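You operate a simulated robot arm through the tools that you are given. There is no shell and no other tool. Be economical: measure what you need, move in short steps, check, and stop when the job is done.

Carry out the task below with a simulated robot arm. There is one attempt and no reset: what you move stays moved.

JOB
Stand both wellies on the seat and slide a shaper down into each.

Only the result counts: the job must be done as asked and must still hold three seconds after the hand-in. Knocking over, shifting, dropping, spilling or breaking anything else fails it.

ROBOT AND FRAMES
A 7-joint arm with a two-finger parallel gripper, fixed in place. Base frame: the origin is at the foot of the arm, x ahead of it, y to its left, z up. Units: m, rad, N and s.
With the tool pointing down near the work surface it reaches from about 0.14 to 0.32 m from the base axis. Its first joint turns from -2.007 to 2.007 rad. Payload 3.91 kg.
The TCP is the grasp point between the finger pads, 0.03 m short of the fingertips. In the tool frame z runs along the fingers and y along their closing line. Largest opening 0.11 m; finger width 0.02, thickness 0.01; the body of the gripper, 0.048 by 0.112 m, starts 0.055 m behind the TCP.
Orientation is told as [roll, pitch, yaw] about the base's x, y, z axes, in that order, counted from this pose: with the fingers straight down and closing along the base's y, the tool's x points along the base's -x, its y along +y and its z along -z.

CONTROLS
- The arm moves only by the tool send_rows. Its arguments are lists of equal length, an entry for each row: "xyz": the shift along the tool's x, y, z in units of 25 mm (1.0 is 25 mm), a list of three; "rot": the turn, a rotation vector about the tool's x, y, z in units of 4 degrees (1.0 is 4 degrees), a list of three; "jaw": the opening, from 0 (shut) to 1 (fully open). In form: {"xyz": [[dx, dy, dz], ...], "rot": [[ax, ay, az], ...], "jaw": [jaw, ...]}. A call has 1 to 20 rows; each row shifts and turns the commanded pose from where the row before left it, along the tool's axes as they then stand. A call with a number of a shift or a turn outside -1 to 1 is refused whole. Rows are played at 5 a second. More than 0.05 m and 0.15 rad between two rows, or a gripper value outside its range, and nothing of the call is played. A pose out of reach is approached as far as the arm can. The call stops where the force on the tool passes 40 N (or 10 N more than at its start, if that is more) or the arm is blocked; 0.2 s more then pass. The fingers move at their own pace (about 0.153 m/s each) and stop on an object; they squeeze with about 41 N. The grip force told is the motor's: it shows also when the fingers shut on nothing. Time passes only in rows, and 0.2 s behind the last, so rows that do not move let the fingers close. The reply holds the time, the measured pose of the TCP, the force on the tool along the base axes, the opening and the grip force, in the units named above and with some noise, and new pictures: "show" is both (left out), scene, wrist or none.
- Cameras (640 x 400 px; columns grow to the right, rows downward): "scene" is fixed at [0.0493, 0.6498, 1.1302]; the picture's right is [-0.76, -0.66, 0.00], its down [-0.19, 0.22, -0.96] and it looks along [0.63, -0.72, -0.29] (base axes); focal length 232 px, centre (320, 200). "wrist" rides on the gripper at [0.072, 0.017, -0.103] in the tool frame; the picture's right is [-0.23, 0.97, 0.00], its down [-0.76, -0.18, -0.62] and it looks along [-0.61, -0.14, 0.78] (tool axes); focal length 222 px, centre (320, 200). There is no depth. A picture from a camera that has moved, and an enlarged one, comes with that camera's place and axes in the base frame and with its lens.
- raise_lower(by): slides the trunk up (or, below 0, down) by that many m; the arm rides with it, the base frame stays. It gives what a move gives, with no picture.
- close_up(camera, box): a new picture of the part [left, top, right, bottom] of that camera's present view, enlarged. The clock stands still meanwhile.
- sign_off(): hands the job in; it is judged then, once.

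Work in short steps. Places have to be worked out from the pictures, the camera data and where the tool is seen: move nearer, look again, correct. Check each grasp and each placing, and mend what went wrong. You have 120 turns and 170 pictures in all, those below and enlarged ones among them. Open the gripper and draw the arm clear of the work before you hand the job in, unless the task says otherwise; then end with one line.

The tools are called after ">>>" as a command line: name --argument value ..., lists and objects as JSON in quotes. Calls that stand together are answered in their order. send_rows: Moves the arm, as the interface text tells. Its arguments: {"type":"object","properties":{"xyz":{"type":"array","items":{"type":"array","items":{"type":"number"}}},"rot":{"type":"array","items":{"type":"array","items":{"type":"number"}}},"jaw":{"type":"array","items":{"type":"number"}},"show":{"type":"string","enum":["both","scene","wrist","none"]}},"required":["xyz","rot","jaw"]} The other tools are called the same way: raise_lower (by) slides the trunk up or down; close_up (camera, box) takes an enlarged picture of a part of a camera's view; sign_off () hands the job in.

At the start:

```text
clock: 0.0
tcp_pos: [0.4746, 0.0715, 1.2477]
ee_rot: [0.0, 0.0, 0.001]
wrist_force: [0.7, 0.0, 0.5]
grip_width: 0.1098
grip_force: 0.1
trunk travel left (down, up): [-0.55, 0.44]
```

scene: 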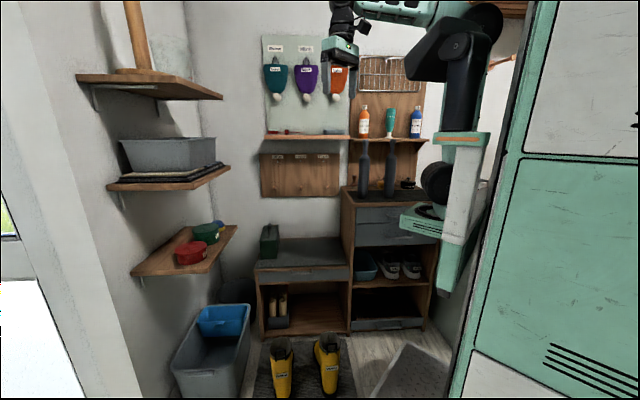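
wrist: 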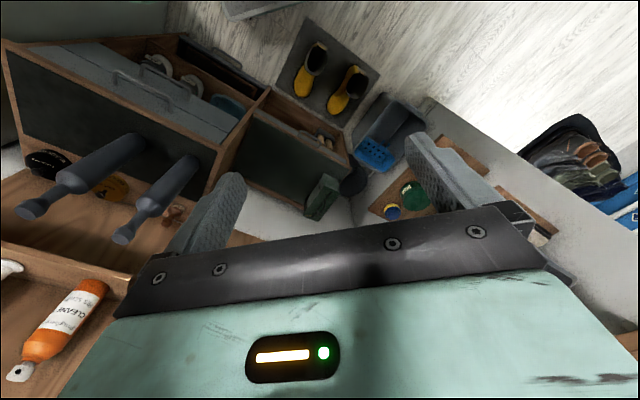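

I start by enlarging the parts with the boots, the seat and the candidate shapers.

>>> close_up --camera "scene" --box '[240, 220, 400, 400]'

>>> close_up --camera "scene" --box '[330, 90, 450, 210]'

>>> close_up --camera "wrist" --box '[230, 20, 450, 220]'

>>> close_up --camera "wrist" --box '[0, 30, 280, 260]'

```text
2.22 times, centred on (320, 310) of scene
camera zoom: at [0.0493, 0.6498, 1.1302], right [-0.76, -0.66, 0.0], down [-0.19, 0.22, -0.96], along [0.63, -0.72, -0.29], focal length 516 px, centre (320, -44)
```

zoom: 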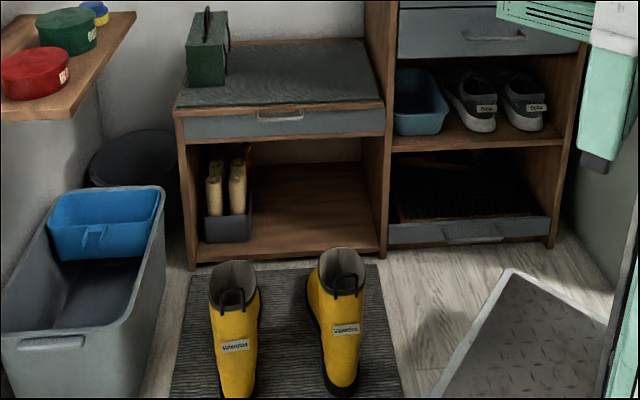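

```text
3.33 times, centred on (390, 150) of scene
camera zoom: at [0.0493, 0.6498, 1.1302], right [-0.76, -0.66, 0.0], down [-0.19, 0.22, -0.96], along [0.63, -0.72, -0.29], focal length 774 px, centre (87, 367)
```

zoom: 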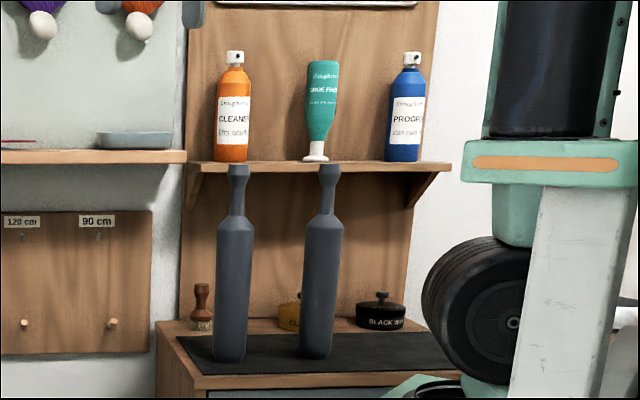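

```text
2.00 times, centred on (340, 120) of wrist
camera zoom: at [0.4047, 0.0892, 1.3508], right [0.23, 0.97, 0.0], down [0.76, -0.18, 0.62], along [0.61, -0.14, -0.78], focal length 444 px, centre (280, 360)
```

zoom: 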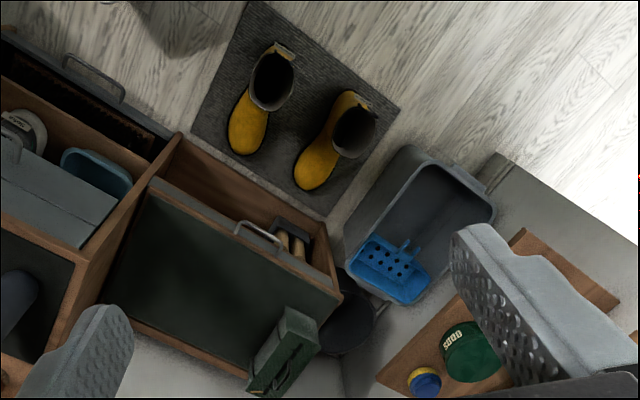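

```text
1.74 times, centred on (140, 145) of wrist
camera zoom: at [0.4047, 0.0892, 1.3508], right [0.23, 0.97, 0.0], down [0.76, -0.18, 0.62], along [0.61, -0.14, -0.78], focal length 386 px, centre (633, 296)
```

zoom: 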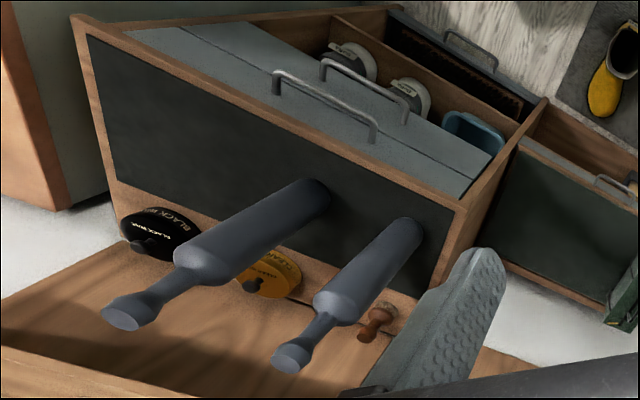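

The boots stand at about (0.52,0.05) and (0.65,0.20) with rims near z=0.28. The seat is at z≈0.475, and the grey shapers stand on the cabinet at about (0.62,-0.33) and (0.535,-0.44). I lower the trunk partway and look from there.

>>> raise_lower --by -0.3

>>> send_rows --xyz '[[0, 0, 0]]' --rot '[[0, 0, 0]]' --jaw '[1]'

```text
clock: 3.0
tcp_pos: [0.4762, 0.0719, 0.9472]
ee_rot: [0.002, 0.0, 0.003]
wrist_force: [-0.5, 0.2, 0.2]
grip_width: 0.1102
grip_force: 0.1
trunk travel left (down, up): [-0.25, 0.74]
```

```text
clock: 3.4
tcp_pos: [0.4757, 0.0718, 0.9475]
ee_rot: [0.0, -0.001, 0.0]
wrist_force: [-0.4, -0.4, 0.7]
grip_width: 0.1099
grip_force: 0.1
trunk travel left (down, up): [-0.25, 0.74]
camera wrist: at [0.4046, 0.0892, 1.0508], right [0.23, 0.97, 0.0], down [0.76, -0.18, 0.62], along [0.61, -0.14, -0.78], focal length 222 px, centre (320, 200)
```

scene: 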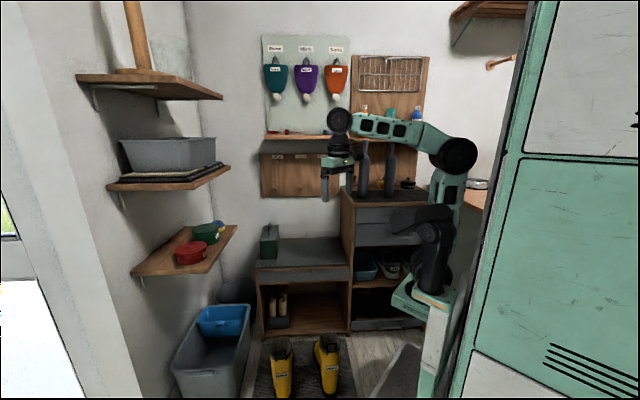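
wrist: 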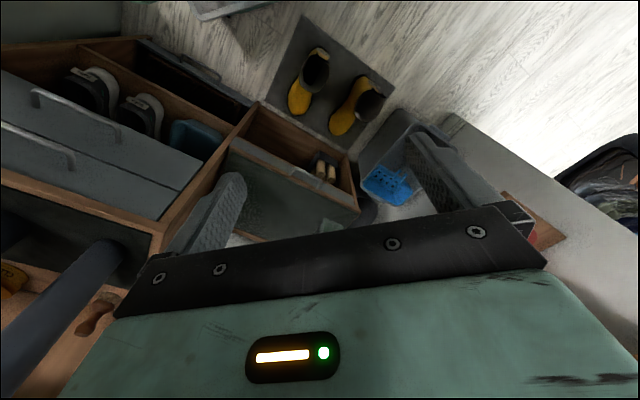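

I turn the gripper so that it closes along the boots' length, then lower the trunk the rest of the way.

>>> send_rows --xyz '[[0, 0, 0], [0, 0, 0], [0, 0, 0], [0, 0, 0], [0, 0, 0], [0, 0, 0], [0, 0, 0], [0, 0, 0], [0, 0, 0], [0, 0, 0], [0, 0, 0]]' --rot '[[0, 0, -1], [0, 0, -1], [0, 0, -1], [0, 0, -1], [0, 0, -1], [0, 0, -1], [0, 0, -1], [0, 0, -1], [0, 0, -1], [0, 0, -1], [0, 0, -1]]' --jaw '[1, 1, 1, 1, 1, 1, 1, 1, 1, 1, 1]' --show "none"

>>> raise_lower --by -0.25

>>> send_rows --xyz '[[0, 0, 0]]' --rot '[[0, 0, 0]]' --jaw '[1]'

```text
clock: 5.8
tcp_pos: [0.4753, 0.0724, 0.9484]
ee_rot: [-0.001, 0.0, 0.77]
wrist_force: [-0.4, 0.1, 0.5]
grip_width: 0.1098
grip_force: 0.2
trunk travel left (down, up): [-0.25, 0.74]
```

```text
clock: 8.4
tcp_pos: [0.4761, 0.0723, 0.6981]
ee_rot: [-0.001, 0.0, 0.77]
wrist_force: [0.8, 0.2, 0.2]
grip_width: 0.1103
grip_force: 0.0
trunk travel left (down, up): [0.0, 0.99]
```

```text
clock: 8.8
tcp_pos: [0.4747, 0.0737, 0.6971]
ee_rot: [0.0, 0.001, 0.766]
wrist_force: [-0.2, 0.8, -0.8]
grip_width: 0.1099
grip_force: 0.1
trunk travel left (down, up): [0.0, 0.99]
camera wrist: at [0.4132, 0.0347, 0.8012], right [-0.51, 0.86, 0.0], down [0.67, 0.4, 0.62], along [0.53, 0.32, -0.78], focal length 222 px, centre (320, 200)
```

scene: 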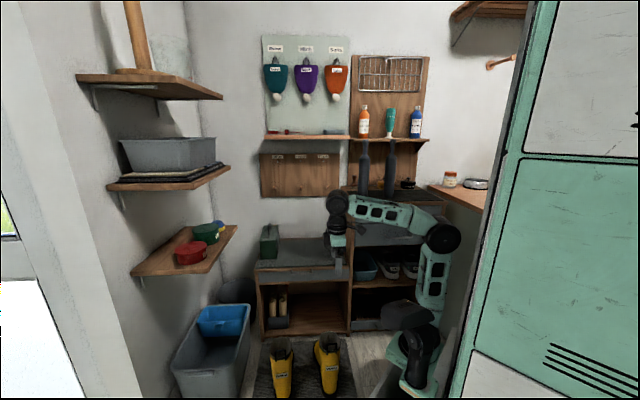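
wrist: 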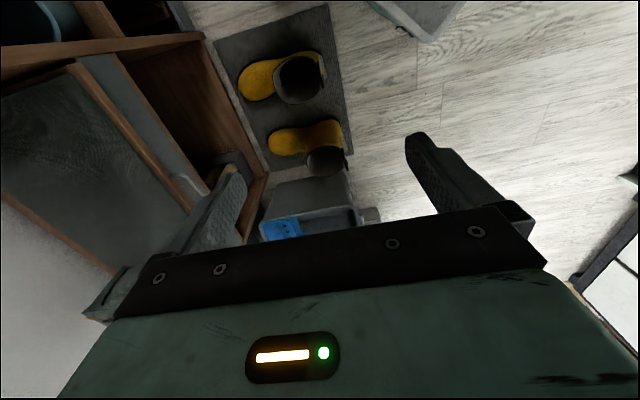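

The close-up should give me the boots' exact shape and position.

>>> close_up --camera "wrist" --box '[210, 10, 370, 190]'

>>> close_up --camera "scene" --box '[250, 310, 370, 400]'

```text
2.22 times, centred on (290, 100) of wrist
camera zoom: at [0.4132, 0.0347, 0.8012], right [-0.51, 0.86, 0.0], down [0.67, 0.4, 0.62], along [0.53, 0.32, -0.78], focal length 494 px, centre (387, 422)
```

zoom: 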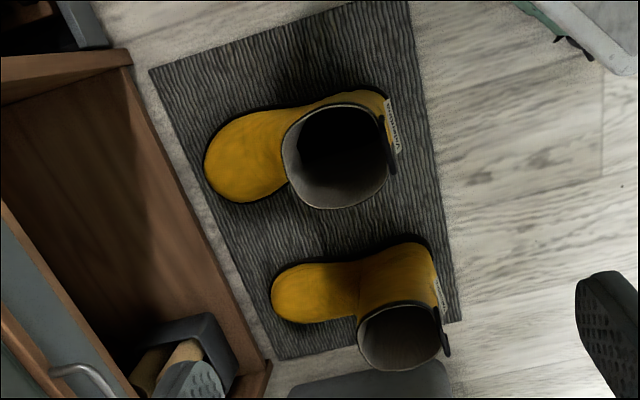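

```text
4.44 times, centred on (310, 355) of scene
camera zoom: at [0.0493, 0.6498, 1.1302], right [-0.76, -0.66, 0.0], down [-0.19, 0.22, -0.96], along [0.63, -0.72, -0.29], focal length 1032 px, centre (364, -489)
```

zoom: 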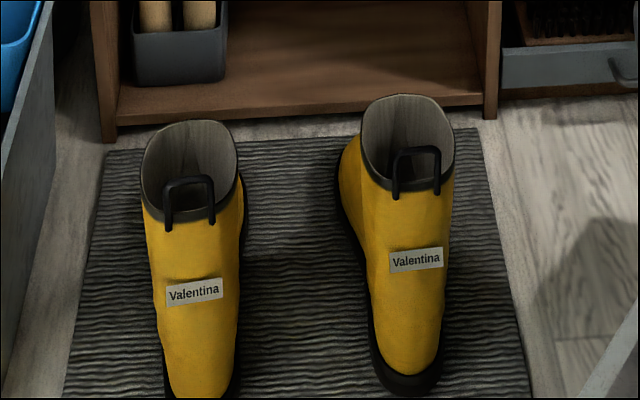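

Rim of boot B: centre about (0.517,0.043), z≈0.276, toe along (0.70,-0.71). I'll pinch the front (toe-side) wall of the shaft, near (0.55,0.009), so first I move above it.

>>> send_rows --xyz '[[-0.036, -0.395, 0.9], [-0.036, -0.395, 0.9], [-0.036, -0.395, 0.9], [-0.036, -0.395, 0.9], [-0.036, -0.395, 0.9], [-0.036, -0.395, 0.9], [-0.036, -0.395, 0.9], [-0.036, -0.395, 0.9], [-0.036, -0.395, 0.9], [-0.036, -0.395, 0.9]]' --rot '[[0, 0, 0], [0, 0, 0], [0, 0, 0], [0, 0, 0], [0, 0, 0], [0, 0, 0], [0, 0, 0], [0, 0, 0], [0, 0, 0], [0, 0, 0]]' --jaw '[0.6, 0.6, 0.6, 0.6, 0.6, 0.6, 0.6, 0.6, 0.6, 0.6]'

```text
clock: 11.0
tcp_pos: [0.5524, 0.0074, 0.4748]
ee_rot: [0.0, 0.0, 0.768]
wrist_force: [-1.0, -0.4, -1.1]
grip_width: 0.066
grip_force: 0.0
trunk travel left (down, up): [0.0, 0.99]
camera wrist: at [0.4895, -0.0306, 0.5767], right [-0.51, 0.86, 0.0], down [0.67, 0.4, 0.62], along [0.53, 0.32, -0.78], focal length 222 px, centre (320, 200)
```

scene: 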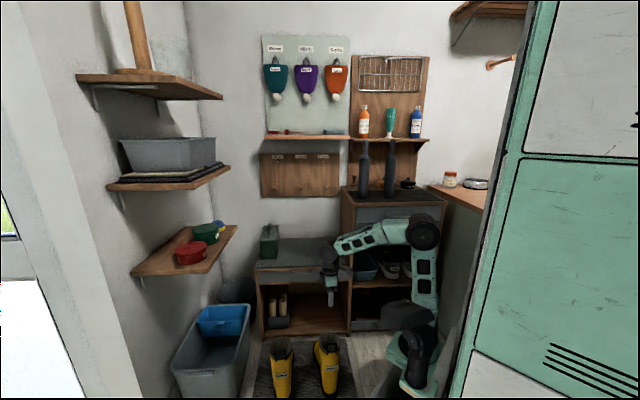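
wrist: 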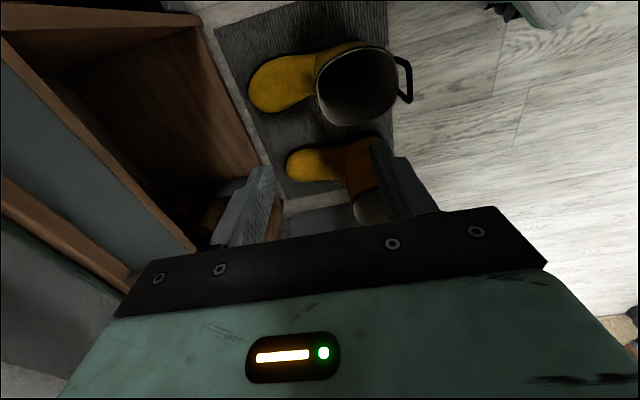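

The front wall works out at about (0.550,0.004), and the TCP is right above it. I go down with one finger inside the shaft and one outside.

>>> send_rows --xyz '[[0, 0, 1], [0, 0, 1], [0, 0, 1], [0, 0, 1], [0, 0, 1], [0, 0, 1]]' --rot '[[0, 0, 0], [0, 0, 0], [0, 0, 0], [0, 0, 0], [0, 0, 0], [0, 0, 0]]' --jaw '[0.6, 0.6, 0.6, 0.6, 0.6, 0.6]'

```text
clock: 12.4
tcp_pos: [0.5497, 0.0073, 0.3237]
ee_rot: [-0.001, -0.001, 0.769]
wrist_force: [0.2, -0.1, 0.3]
grip_width: 0.066
grip_force: 0.1
trunk travel left (down, up): [0.0, 0.99]
camera wrist: at [0.4879, -0.0312, 0.4262], right [-0.51, 0.86, 0.0], down [0.67, 0.4, 0.62], along [0.53, 0.32, -0.78], focal length 222 px, centre (320, 200)
```

scene: 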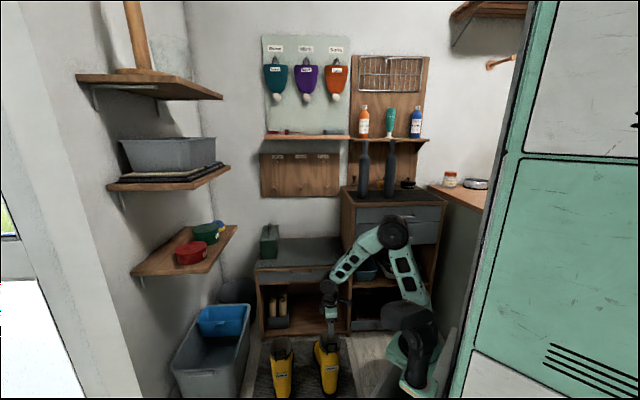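
wrist: 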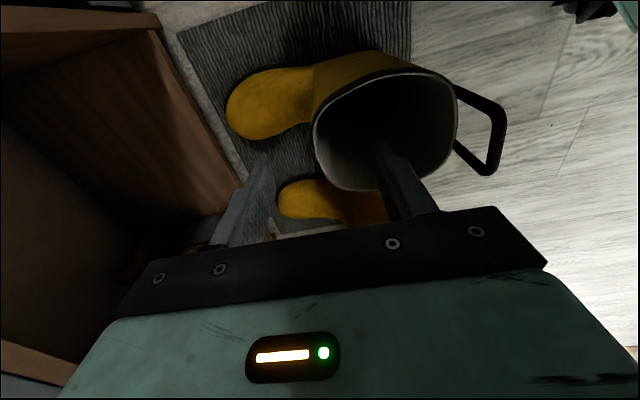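

Both fingers straddle the front wall. I continue down to about z=0.25.

>>> send_rows --xyz '[[0, 0, 1], [0, 0, 1], [0, 0, 0.95]]' --rot '[[0, 0, 0], [0, 0, 0], [0, 0, 0]]' --jaw '[0.6, 0.6, 0.6]' --show "wrist"

```text
clock: 13.2
tcp_pos: [0.5513, 0.0086, 0.2488]
ee_rot: [0.0, 0.0, 0.768]
wrist_force: [-0.4, -0.1, -1.7]
grip_width: 0.0661
grip_force: 0.0
trunk travel left (down, up): [0.0, 0.99]
camera wrist: at [0.4884, -0.0289, 0.352], right [-0.51, 0.86, 0.0], down [0.67, 0.4, 0.62], along [0.53, 0.32, -0.78], focal length 222 px, centre (320, 200)
```

wrist: 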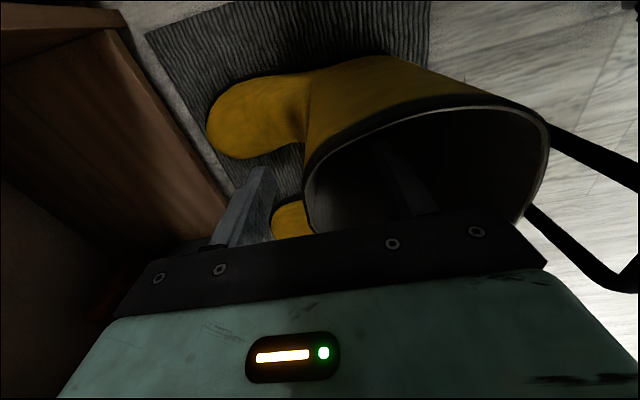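

The wall sits between the fingers, so I close the grip.

>>> send_rows --xyz '[[0, 0, 0], [0, 0, 0], [0, 0, 0], [0, 0, 0]]' --rot '[[0, 0, 0], [0, 0, 0], [0, 0, 0], [0, 0, 0]]' --jaw '[0, 0, 0, 0]'

```text
clock: 14.2
tcp_pos: [0.5524, 0.0085, 0.2503]
ee_rot: [0.0, -0.002, 0.769]
wrist_force: [11.6, -16.4, 27.3]
grip_width: 0.0125
grip_force: 40.9
trunk travel left (down, up): [0.0, 0.99]
camera wrist: at [0.4891, -0.0296, 0.3533], right [-0.51, 0.86, 0.0], down [0.67, 0.4, 0.63], along [0.54, 0.32, -0.78], focal length 222 px, centre (320, 200)
```

scene: 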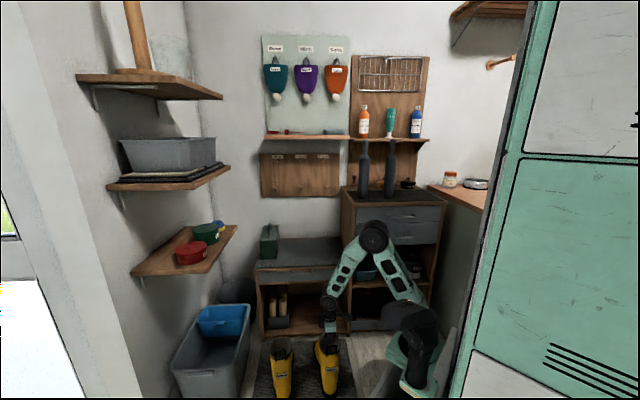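
wrist: 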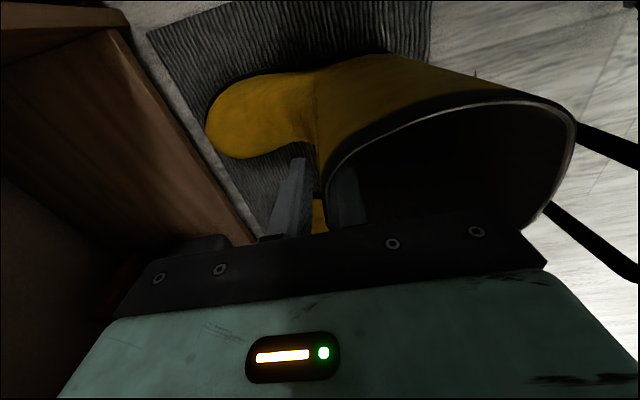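

The grip holds a 12 mm wall. I lift a little and check.

>>> send_rows --xyz '[[0, 0, -0.6], [0, 0, -0.6], [0, 0, -0.8], [0, 0, 0]]' --rot '[[0, 0, 0], [0, 0, 0], [0, 0, 0], [0, 0, 0]]' --jaw '[0, 0, 0, 0]'

```text
clock: 15.2
tcp_pos: [0.5517, 0.008, 0.2986]
ee_rot: [0.002, 0.002, 0.769]
wrist_force: [-0.1, -0.3, -7.2]
grip_width: 0.0115
grip_force: 41.2
trunk travel left (down, up): [0.0, 0.99]
camera wrist: at [0.4887, -0.0295, 0.4026], right [-0.51, 0.86, 0.0], down [0.67, 0.4, 0.62], along [0.53, 0.32, -0.78], focal length 222 px, centre (320, 200)
```

scene: 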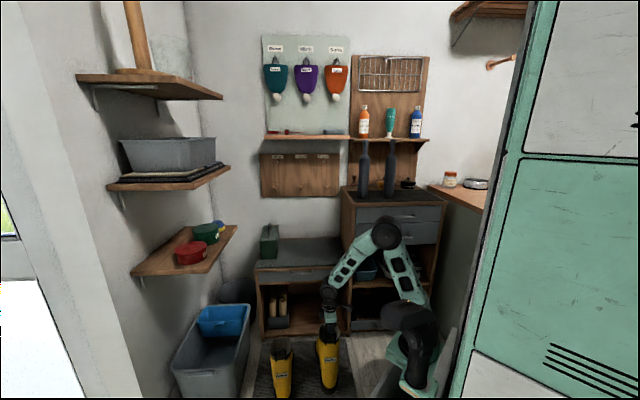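
wrist: 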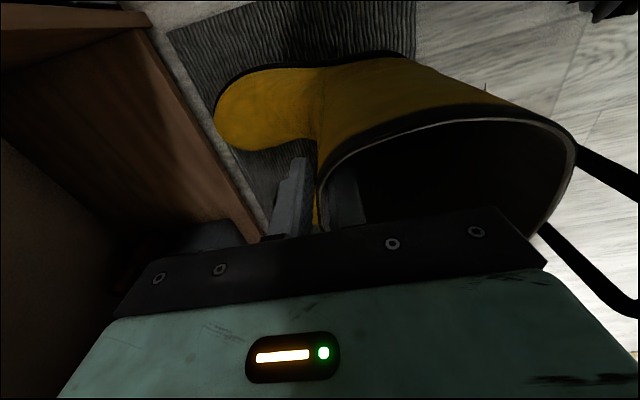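

The boot is held and weighs about 7 N. Before raising I back off from the bench front so that the toe clears the drawer handle.

>>> send_rows --xyz '[[0, 0.5, 0], [0, 0.5, 0], [0, 0.5, 0], [0, 0.5, 0], [0, 0.5, 0], [0, 0.5, 0], [0, 0.5, 0], [0, 0.5, 0], [0, 0.5, 0]]' --rot '[[0, 0, 0], [0, 0, 0], [0, 0, 0], [0, 0, 0], [0, 0, 0], [0, 0, 0], [0, 0, 0], [0, 0, 0], [0, 0, 0]]' --jaw '[0, 0, 0, 0, 0, 0, 0, 0, 0]' --show "none"

>>> raise_lower --by 0.54

>>> send_rows --xyz '[[0, 0, 0]]' --rot '[[0, 0, 0]]' --jaw '[0]'

```text
clock: 17.2
tcp_pos: [0.4748, 0.0876, 0.2986]
ee_rot: [0.001, -0.002, 0.768]
wrist_force: [0.4, -0.9, -5.5]
grip_width: 0.0113
grip_force: 40.6
trunk travel left (down, up): [0.0, 0.99]
```

```text
refused: 0.54 is not a number from -0.4 to 0.4
```

```text
clock: 17.6
tcp_pos: [0.474, 0.0875, 0.2992]
ee_rot: [0.001, -0.001, 0.768]
wrist_force: [-0.4, -0.2, -6.2]
grip_width: 0.0115
grip_force: 41.7
trunk travel left (down, up): [0.0, 0.99]
camera wrist: at [0.4109, 0.0507, 0.4027], right [-0.51, 0.86, 0.0], down [0.67, 0.4, 0.62], along [0.53, 0.32, -0.78], focal length 222 px, centre (320, 200)
```

scene: 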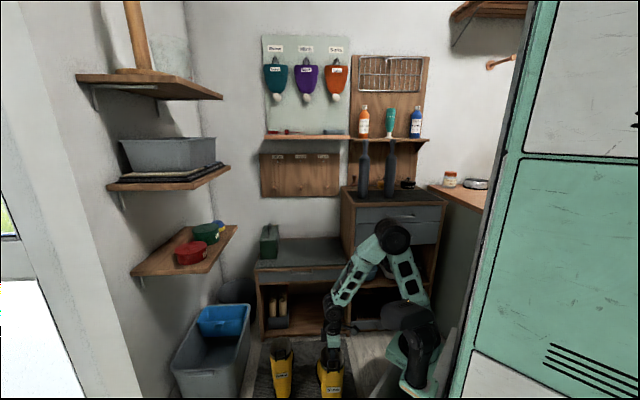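
wrist: 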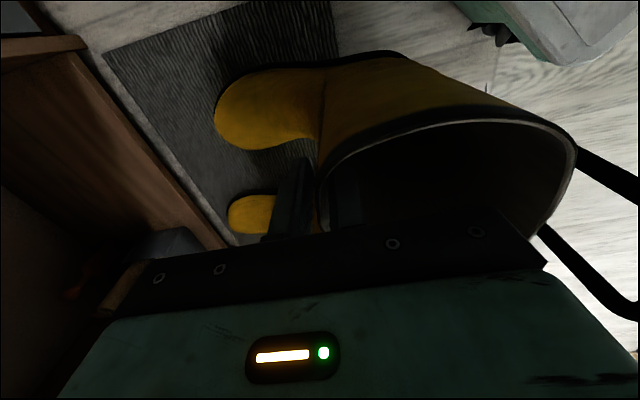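

Trunk moves are limited to 0.4 m at a time, so I raise in two steps.

>>> raise_lower --by 0.3

>>> raise_lower --by 0.25

>>> send_rows --xyz '[[0, 0, 0]]' --rot '[[0, 0, 0]]' --jaw '[0]'

```text
clock: 20.6
tcp_pos: [0.4726, 0.0887, 0.5996]
ee_rot: [-0.001, -0.001, 0.768]
wrist_force: [1.1, 0.6, -5.9]
grip_width: 0.0115
grip_force: 40.8
trunk travel left (down, up): [-0.3, 0.69]
```

```text
clock: 23.2
tcp_pos: [0.4744, 0.0891, 0.8502]
ee_rot: [-0.001, 0.001, 0.768]
wrist_force: [0.3, -0.3, -5.8]
grip_width: 0.0114
grip_force: 40.9
trunk travel left (down, up): [-0.55, 0.44]
```

```text
clock: 23.6
tcp_pos: [0.474, 0.0888, 0.8498]
ee_rot: [-0.001, -0.001, 0.769]
wrist_force: [-0.4, -0.2, -6.3]
grip_width: 0.0114
grip_force: 41.2
trunk travel left (down, up): [-0.55, 0.44]
camera wrist: at [0.411, 0.0507, 0.9526], right [-0.51, 0.86, 0.0], down [0.67, 0.4, 0.62], along [0.53, 0.32, -0.78], focal length 222 px, centre (320, 200)
```

scene: 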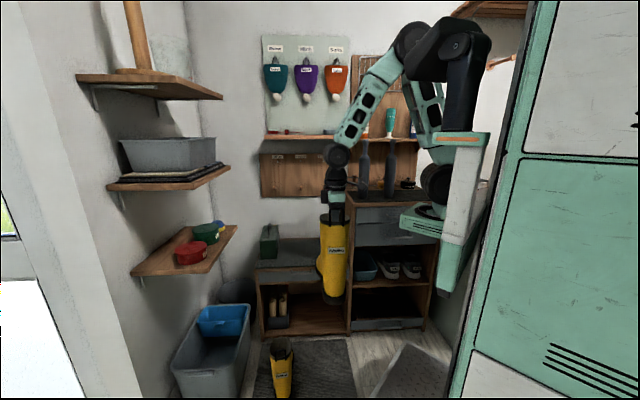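
wrist: 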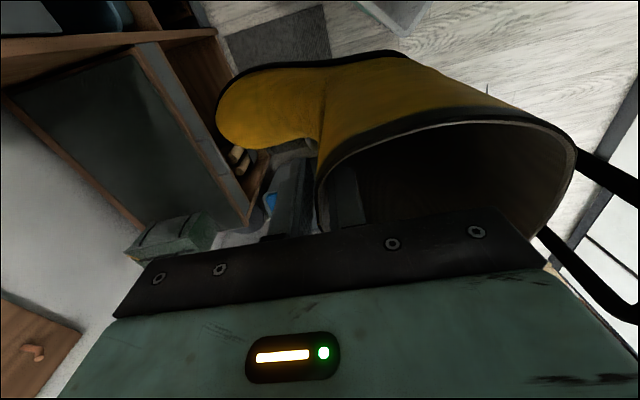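

The boot is clear. I enlarge the seat area to pin down the seat's corners from here.

>>> close_up --camera "wrist" --box '[0, 10, 320, 270]'

>>> close_up --camera "scene" --box '[240, 180, 400, 310]'

```text
1.54 times, centred on (160, 140) of wrist
camera zoom: at [0.411, 0.0507, 0.9526], right [-0.51, 0.86, 0.0], down [0.67, 0.4, 0.62], along [0.53, 0.32, -0.78], focal length 342 px, centre (566, 292)
```

zoom: 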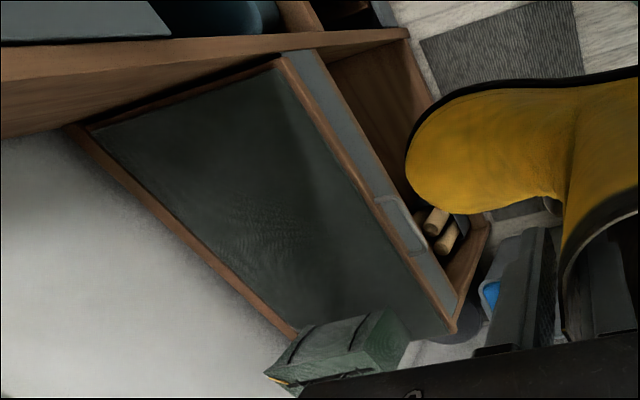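

```text
3.08 times, centred on (320, 245) of scene
camera zoom: at [0.0493, 0.6498, 1.1302], right [-0.76, -0.66, 0.0], down [-0.19, 0.22, -0.96], along [0.63, -0.72, -0.29], focal length 715 px, centre (320, 62)
```

zoom: 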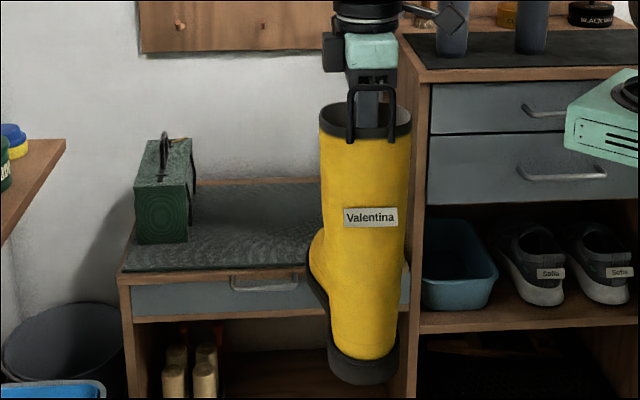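

The seat corner by the cabinet is at about (0.609,-0.211,0.48), with the long edge along (0.71,0.70) and the depth along (0.70,-0.71). The boot already lines up with its target lane, so I move it forward halfway.

>>> send_rows --xyz '[[0, -0.5, 0], [0, -0.8, 0], [0, -0.8, 0], [0, -0.8, 0], [0, -0.8, 0], [0, -0.8, 0], [0, -0.8, 0], [0, -0.8, 0], [0, -0.8, 0], [0, -0.8, 0], [0, -0.8, 0], [0, -0.5, 0]]' --rot '[[0, 0, 0], [0, 0, 0], [0, 0, 0], [0, 0, 0], [0, 0, 0], [0, 0, 0], [0, 0, 0], [0, 0, 0], [0, 0, 0], [0, 0, 0], [0, 0, 0], [0, 0, 0]]' --jaw '[0, 0, 0, 0, 0, 0, 0, 0, 0, 0, 0, 0]'

```text
clock: 26.2
tcp_pos: [0.6307, -0.0742, 0.8494]
ee_rot: [0.001, 0.0, 0.77]
wrist_force: [0.1, -0.7, -6.1]
grip_width: 0.0116
grip_force: 40.7
trunk travel left (down, up): [-0.55, 0.44]
camera wrist: at [0.5677, -0.1116, 0.9527], right [-0.51, 0.86, 0.0], down [0.67, 0.4, 0.62], along [0.53, 0.32, -0.78], focal length 222 px, centre (320, 200)
```

scene: 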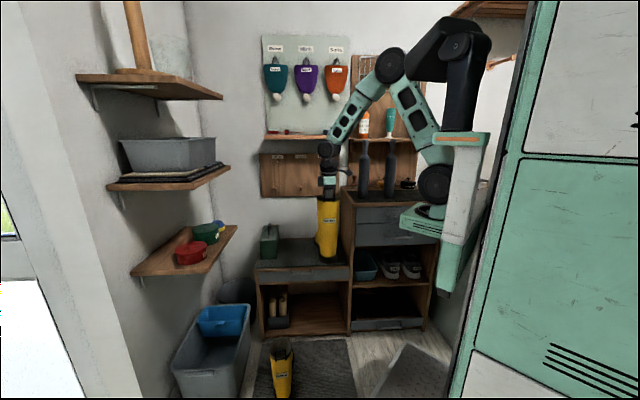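
wrist: 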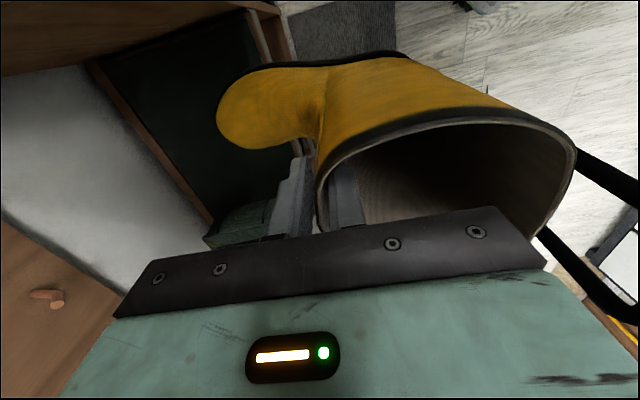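

Path is clear. I continue the remaining 0.2 m over the seat.

>>> send_rows --xyz '[[0, -0.7, 0], [0, -0.7, 0], [0, -0.7, 0], [0, -0.7, 0], [0, -0.7, 0], [0, -0.7, 0], [0, -0.7, 0], [0, -0.7, 0], [0, -0.7, 0], [0, -0.7, 0], [0, -0.7, 0], [0, -0.6, 0]]' --rot '[[0, 0, 0], [0, 0, 0], [0, 0, 0], [0, 0, 0], [0, 0, 0], [0, 0, 0], [0, 0, 0], [0, 0, 0], [0, 0, 0], [0, 0, 0], [0, 0, 0], [0, 0, 0]]' --jaw '[0, 0, 0, 0, 0, 0, 0, 0, 0, 0, 0, 0]'

>>> close_up --camera "scene" --box '[240, 120, 400, 310]'

```text
clock: 28.8
tcp_pos: [0.7731, -0.2234, 0.8485]
ee_rot: [0.002, 0.001, 0.767]
wrist_force: [-0.2, -0.7, -5.9]
grip_width: 0.0116
grip_force: 41.2
trunk travel left (down, up): [-0.55, 0.44]
camera wrist: at [0.7113, -0.2608, 0.9527], right [-0.51, 0.86, 0.0], down [0.67, 0.4, 0.62], along [0.53, 0.32, -0.78], focal length 222 px, centre (320, 200)
```

scene: 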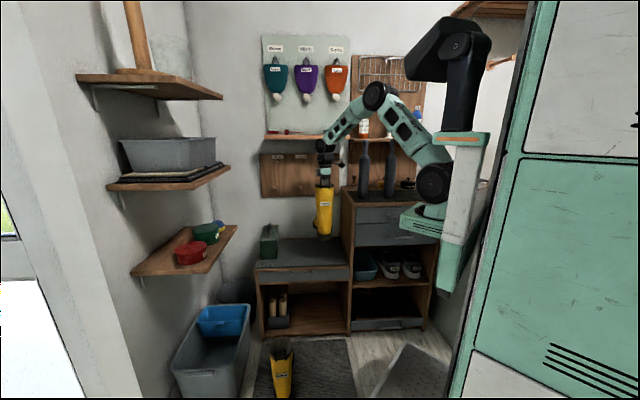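
wrist: 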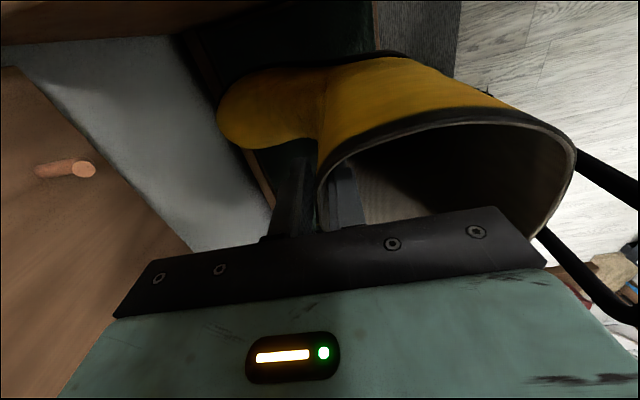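

```text
2.11 times, centred on (320, 215) of scene
camera zoom: at [0.0493, 0.6498, 1.1302], right [-0.76, -0.66, 0.0], down [-0.19, 0.22, -0.96], along [0.63, -0.72, -0.29], focal length 489 px, centre (320, 168)
```

zoom: 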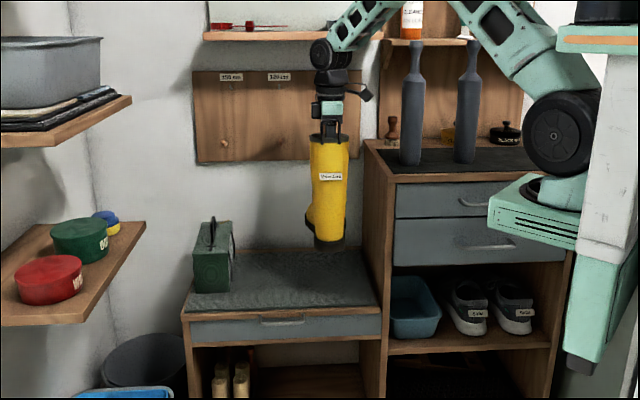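

Over the target spot. I lower most of the way.

>>> send_rows --xyz '[[0, 0, 0.6], [0, 0, 0.7], [0, 0, 0.7], [0, 0, 0.7], [0, 0, 0.7], [0, 0, 0.5], [0, 0, 0.3]]' --rot '[[0, 0, 0], [0, 0, 0], [0, 0, 0], [0, 0, 0], [0, 0, 0], [0, 0, 0], [0, 0, 0]]' --jaw '[0, 0, 0, 0, 0, 0, 0]' --show "scene"

>>> close_up --camera "scene" --box '[270, 170, 370, 290]'

```text
clock: 30.4
tcp_pos: [0.7739, -0.2228, 0.744]
ee_rot: [-0.003, 0.002, 0.768]
wrist_force: [0.6, -1.2, -6.1]
grip_width: 0.0116
grip_force: 41.0
trunk travel left (down, up): [-0.55, 0.44]
```

scene: 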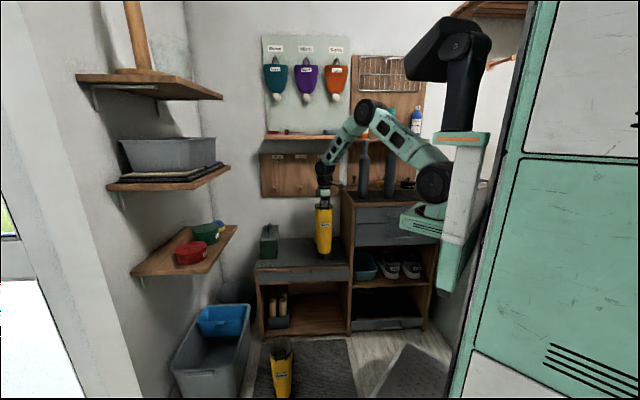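

```text
3.33 times, centred on (320, 230) of scene
camera zoom: at [0.0493, 0.6498, 1.1302], right [-0.76, -0.66, 0.0], down [-0.19, 0.22, -0.96], along [0.63, -0.72, -0.29], focal length 774 px, centre (320, 100)
```

zoom: 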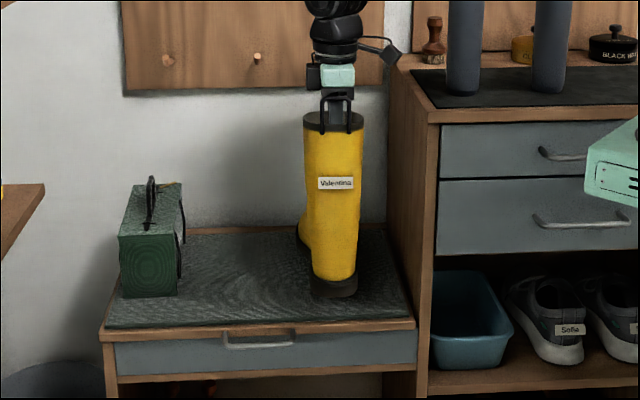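

Heel is still just above the seat. I lower in fine steps until contact.

>>> send_rows --xyz '[[0, 0, 0.2], [0, 0, 0.2], [0, 0, 0.2]]' --rot '[[0, 0, 0], [0, 0, 0], [0, 0, 0]]' --jaw '[0, 0, 0]' --show "none"

>>> send_rows --xyz '[[0, 0, 0.12], [0, 0, 0.12]]' --rot '[[0, 0, 0], [0, 0, 0]]' --jaw '[0, 0]' --show "none"

```text
clock: 31.2
tcp_pos: [0.7749, -0.2229, 0.7296]
ee_rot: [0.0, 0.0, 0.767]
wrist_force: [0.8, -0.4, -5.5]
grip_width: 0.0114
grip_force: 41.0
trunk travel left (down, up): [-0.55, 0.44]
```

```text
clock: 31.8
tcp_pos: [0.7745, -0.222, 0.7243]
ee_rot: [0.0, 0.001, 0.767]
wrist_force: [-4.2, 1.2, -0.3]
grip_width: 0.0116
grip_force: 41.4
trunk travel left (down, up): [-0.55, 0.44]
```

Contact begins at TCP z≈0.724, so I press a little further.

>>> send_rows --xyz '[[0, 0, 0.1], [0, 0, 0.1]]' --rot '[[0, 0, 0], [0, 0, 0]]' --jaw '[0, 0]'

>>> close_up --camera "scene" --box '[270, 170, 370, 290]'

```text
clock: 32.5
tcp_pos: [0.7731, -0.2188, 0.7217]
ee_rot: [0.003, -0.002, 0.773]
wrist_force: [-13.5, 9.1, 18.4]
grip_width: 0.0116
grip_force: 40.7
trunk travel left (down, up): [-0.55, 0.44]
stopped in row 2: the force on the tool passed its limit (the readings are from after the stop); the commanded pose is now the measured one
camera wrist: at [0.7109, -0.2574, 0.8245], right [-0.52, 0.86, 0.0], down [0.67, 0.4, 0.62], along [0.53, 0.32, -0.78], focal length 222 px, centre (320, 200)
```

scene: 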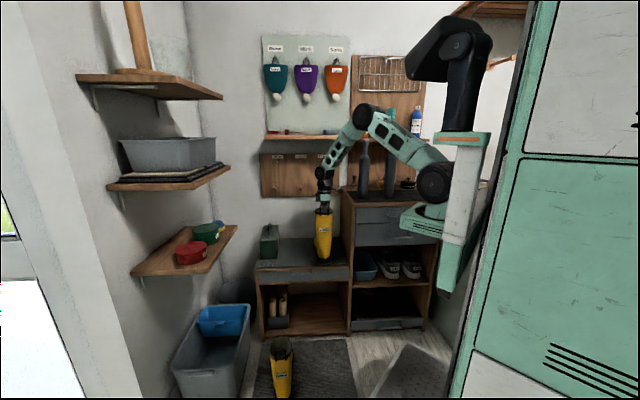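
wrist: 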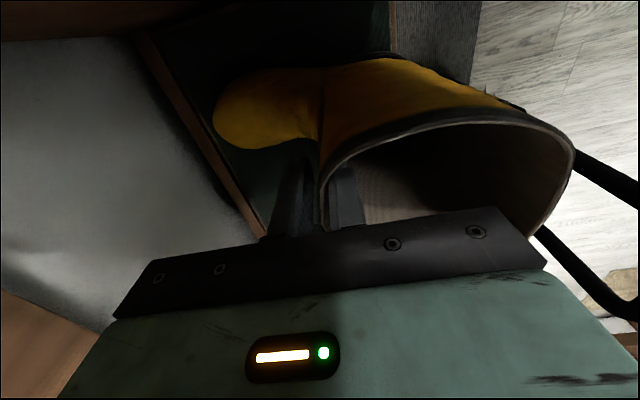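

```text
3.33 times, centred on (320, 230) of scene
camera zoom: at [0.0493, 0.6498, 1.1302], right [-0.76, -0.66, 0.0], down [-0.19, 0.22, -0.96], along [0.63, -0.72, -0.29], focal length 774 px, centre (320, 100)
```

zoom: 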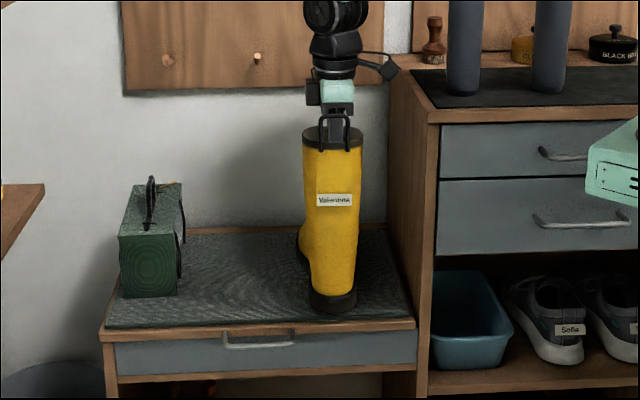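

The boot is on the seat, heel about 4 cm in from the edge, toe short of the back. I release and look.

>>> send_rows --xyz '[[0, 0, 0], [0, 0, 0], [0, 0, 0], [0, 0, 0], [0, 0, 0]]' --rot '[[0, 0, 0], [0, 0, 0], [0, 0, 0], [0, 0, 0], [0, 0, 0]]' --jaw '[0.15, 0.3, 0.45, 0.5, 0.5]'

>>> close_up --camera "scene" --box '[270, 170, 370, 290]'

```text
clock: 33.6
tcp_pos: [0.7753, -0.221, 0.7198]
ee_rot: [0.002, -0.002, 0.77]
wrist_force: [0.2, 0.4, -0.1]
grip_width: 0.0551
grip_force: 0.1
trunk travel left (down, up): [-0.55, 0.44]
camera wrist: at [0.712, -0.2591, 0.823], right [-0.51, 0.86, 0.0], down [0.67, 0.4, 0.62], along [0.53, 0.32, -0.78], focal length 222 px, centre (320, 200)
```

scene: 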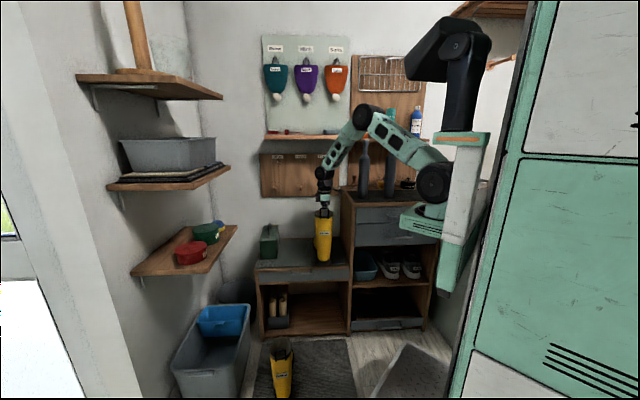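
wrist: 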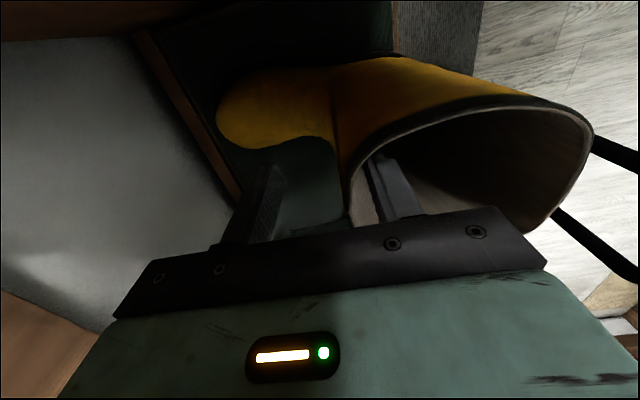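

```text
3.33 times, centred on (320, 230) of scene
camera zoom: at [0.0493, 0.6498, 1.1302], right [-0.76, -0.66, 0.0], down [-0.19, 0.22, -0.96], along [0.63, -0.72, -0.29], focal length 774 px, centre (320, 100)
```

zoom: 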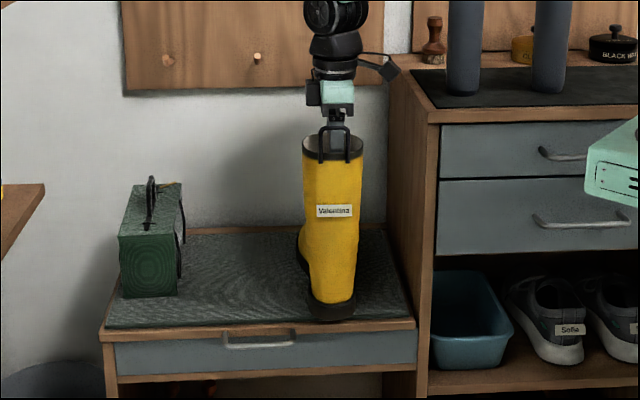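

The boot settled back so that its heel is nearly flush with the front edge. I pull it inward about 3 cm with the inner finger against the front wall.

>>> send_rows --xyz '[[0, -0.2, 0], [0, -0.2, 0], [0, -0.2, 0], [0, -0.2, 0], [0, -0.2, 0], [0, -0.2, 0]]' --rot '[[0, 0, 0], [0, 0, 0], [0, 0, 0], [0, 0, 0], [0, 0, 0], [0, 0, 0]]' --jaw '[0.5, 0.5, 0.5, 0.5, 0.5, 0.5]'

>>> close_up --camera "scene" --box '[270, 170, 370, 290]'

```text
clock: 35.0
tcp_pos: [0.795, -0.2431, 0.7212]
ee_rot: [0.002, -0.002, 0.769]
wrist_force: [-7.5, 7.8, 9.5]
grip_width: 0.06
grip_force: 5.2
trunk travel left (down, up): [-0.55, 0.44]
camera wrist: at [0.7325, -0.2809, 0.8237], right [-0.51, 0.86, 0.0], down [0.67, 0.4, 0.62], along [0.53, 0.32, -0.78], focal length 222 px, centre (320, 200)
```

scene: 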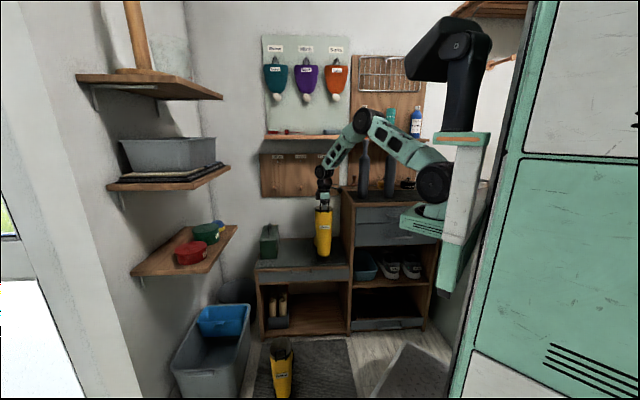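
wrist: 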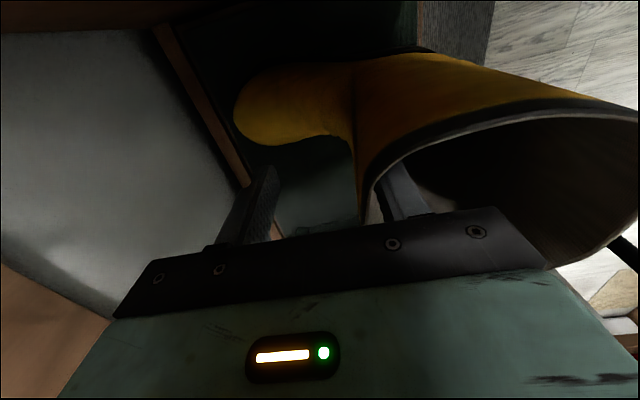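

```text
3.33 times, centred on (320, 230) of scene
camera zoom: at [0.0493, 0.6498, 1.1302], right [-0.76, -0.66, 0.0], down [-0.19, 0.22, -0.96], along [0.63, -0.72, -0.29], focal length 774 px, centre (320, 100)
```

zoom: 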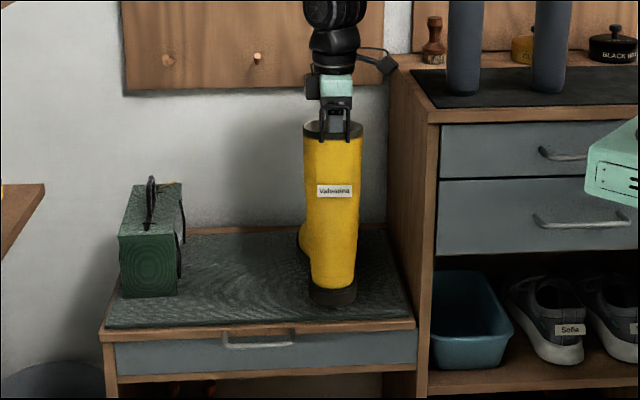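

The boot is only tipping on its toe, since the sole friction is too high. I ease back so it stands again, then re-grip, lift slightly, tilt 4° to level the sole, and shift in 3 cm.

>>> send_rows --xyz '[[0, 0.3, 0], [0, 0.3, 0], [0, 0.3, 0], [0, 0.3, 0], [0, 0, 0], [0, 0, 0], [0, 0, 0], [0, 0, 0], [0, 0, -0.4], [0, 0, -0.4], [0, 0, -0.2]]' --rot '[[0, 0, 0], [0, 0, 0], [0, 0, 0], [0, 0, 0], [0, 0, 0], [0, 0, 0], [0, 0, 0], [0, 0, 0], [0, 0, 0], [0, 0, 0], [0, 0, 0]]' --jaw '[0.5, 0.5, 0.5, 0.5, 0, 0, 0, 0, 0, 0, 0]'

>>> close_up --camera "scene" --box '[270, 170, 370, 290]'

```text
clock: 37.5
tcp_pos: [0.7742, -0.2219, 0.7451]
ee_rot: [0.002, 0.0, 0.771]
wrist_force: [-0.6, 0.7, -6.1]
grip_width: 0.0109
grip_force: 41.0
trunk travel left (down, up): [-0.55, 0.44]
camera wrist: at [0.7121, -0.2596, 0.8473], right [-0.51, 0.86, 0.0], down [0.67, 0.4, 0.62], along [0.53, 0.32, -0.78], focal length 222 px, centre (320, 200)
```

scene: 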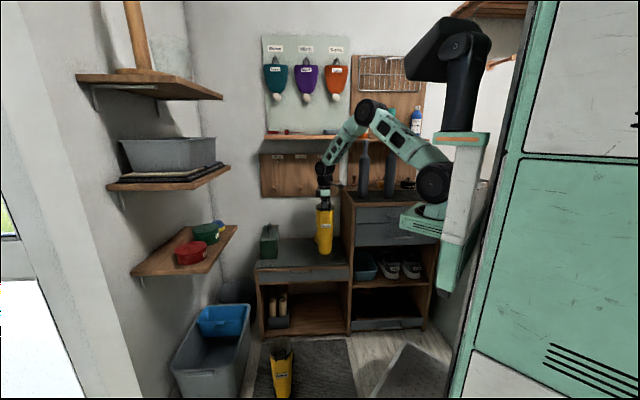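
wrist: 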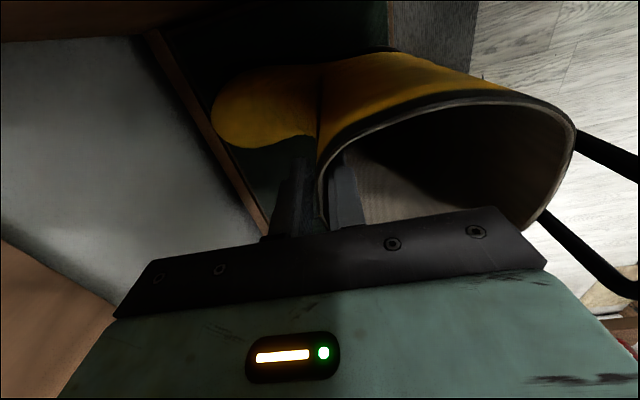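

```text
3.33 times, centred on (320, 230) of scene
camera zoom: at [0.0493, 0.6498, 1.1302], right [-0.76, -0.66, 0.0], down [-0.19, 0.22, -0.96], along [0.63, -0.72, -0.29], focal length 774 px, centre (320, 100)
```

zoom: 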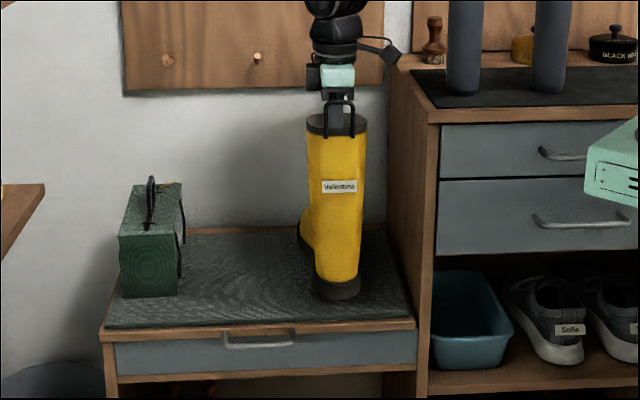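

Held again. I shift in 28 mm, tilt by 4°, then lower.

>>> send_rows --xyz '[[0, -0.4, 0], [0, -0.4, 0], [0, -0.3, 0], [0, 0, 0], [0, 0, 0], [0, 0, 0.25], [0, 0, 0.25]]' --rot '[[0, 0, 0], [0, 0, 0], [0, 0, 0], [0.5, 0, 0], [0.6, 0, 0], [0, 0, 0], [0, 0, 0]]' --jaw '[0, 0, 0, 0, 0, 0, 0]' --show "wrist"

>>> close_up --camera "scene" --box '[270, 170, 370, 290]'

```text
clock: 39.0
tcp_pos: [0.7942, -0.2419, 0.7331]
ee_rot: [-0.075, -0.001, 0.767]
wrist_force: [-0.1, -1.0, -5.2]
grip_width: 0.0114
grip_force: 40.9
trunk travel left (down, up): [-0.55, 0.44]
camera wrist: at [0.7267, -0.274, 0.8339], right [-0.51, 0.86, -0.07], down [0.64, 0.44, 0.64], along [0.58, 0.28, -0.77], focal length 222 px, centre (320, 200)
```

wrist: 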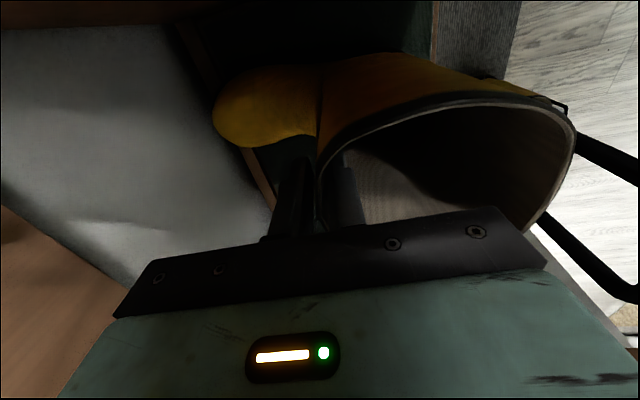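

```text
3.33 times, centred on (320, 230) of scene
camera zoom: at [0.0493, 0.6498, 1.1302], right [-0.76, -0.66, 0.0], down [-0.19, 0.22, -0.96], along [0.63, -0.72, -0.29], focal length 774 px, centre (320, 100)
```

zoom: 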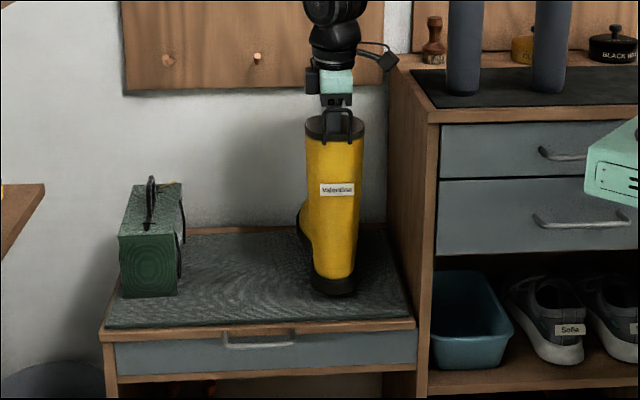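

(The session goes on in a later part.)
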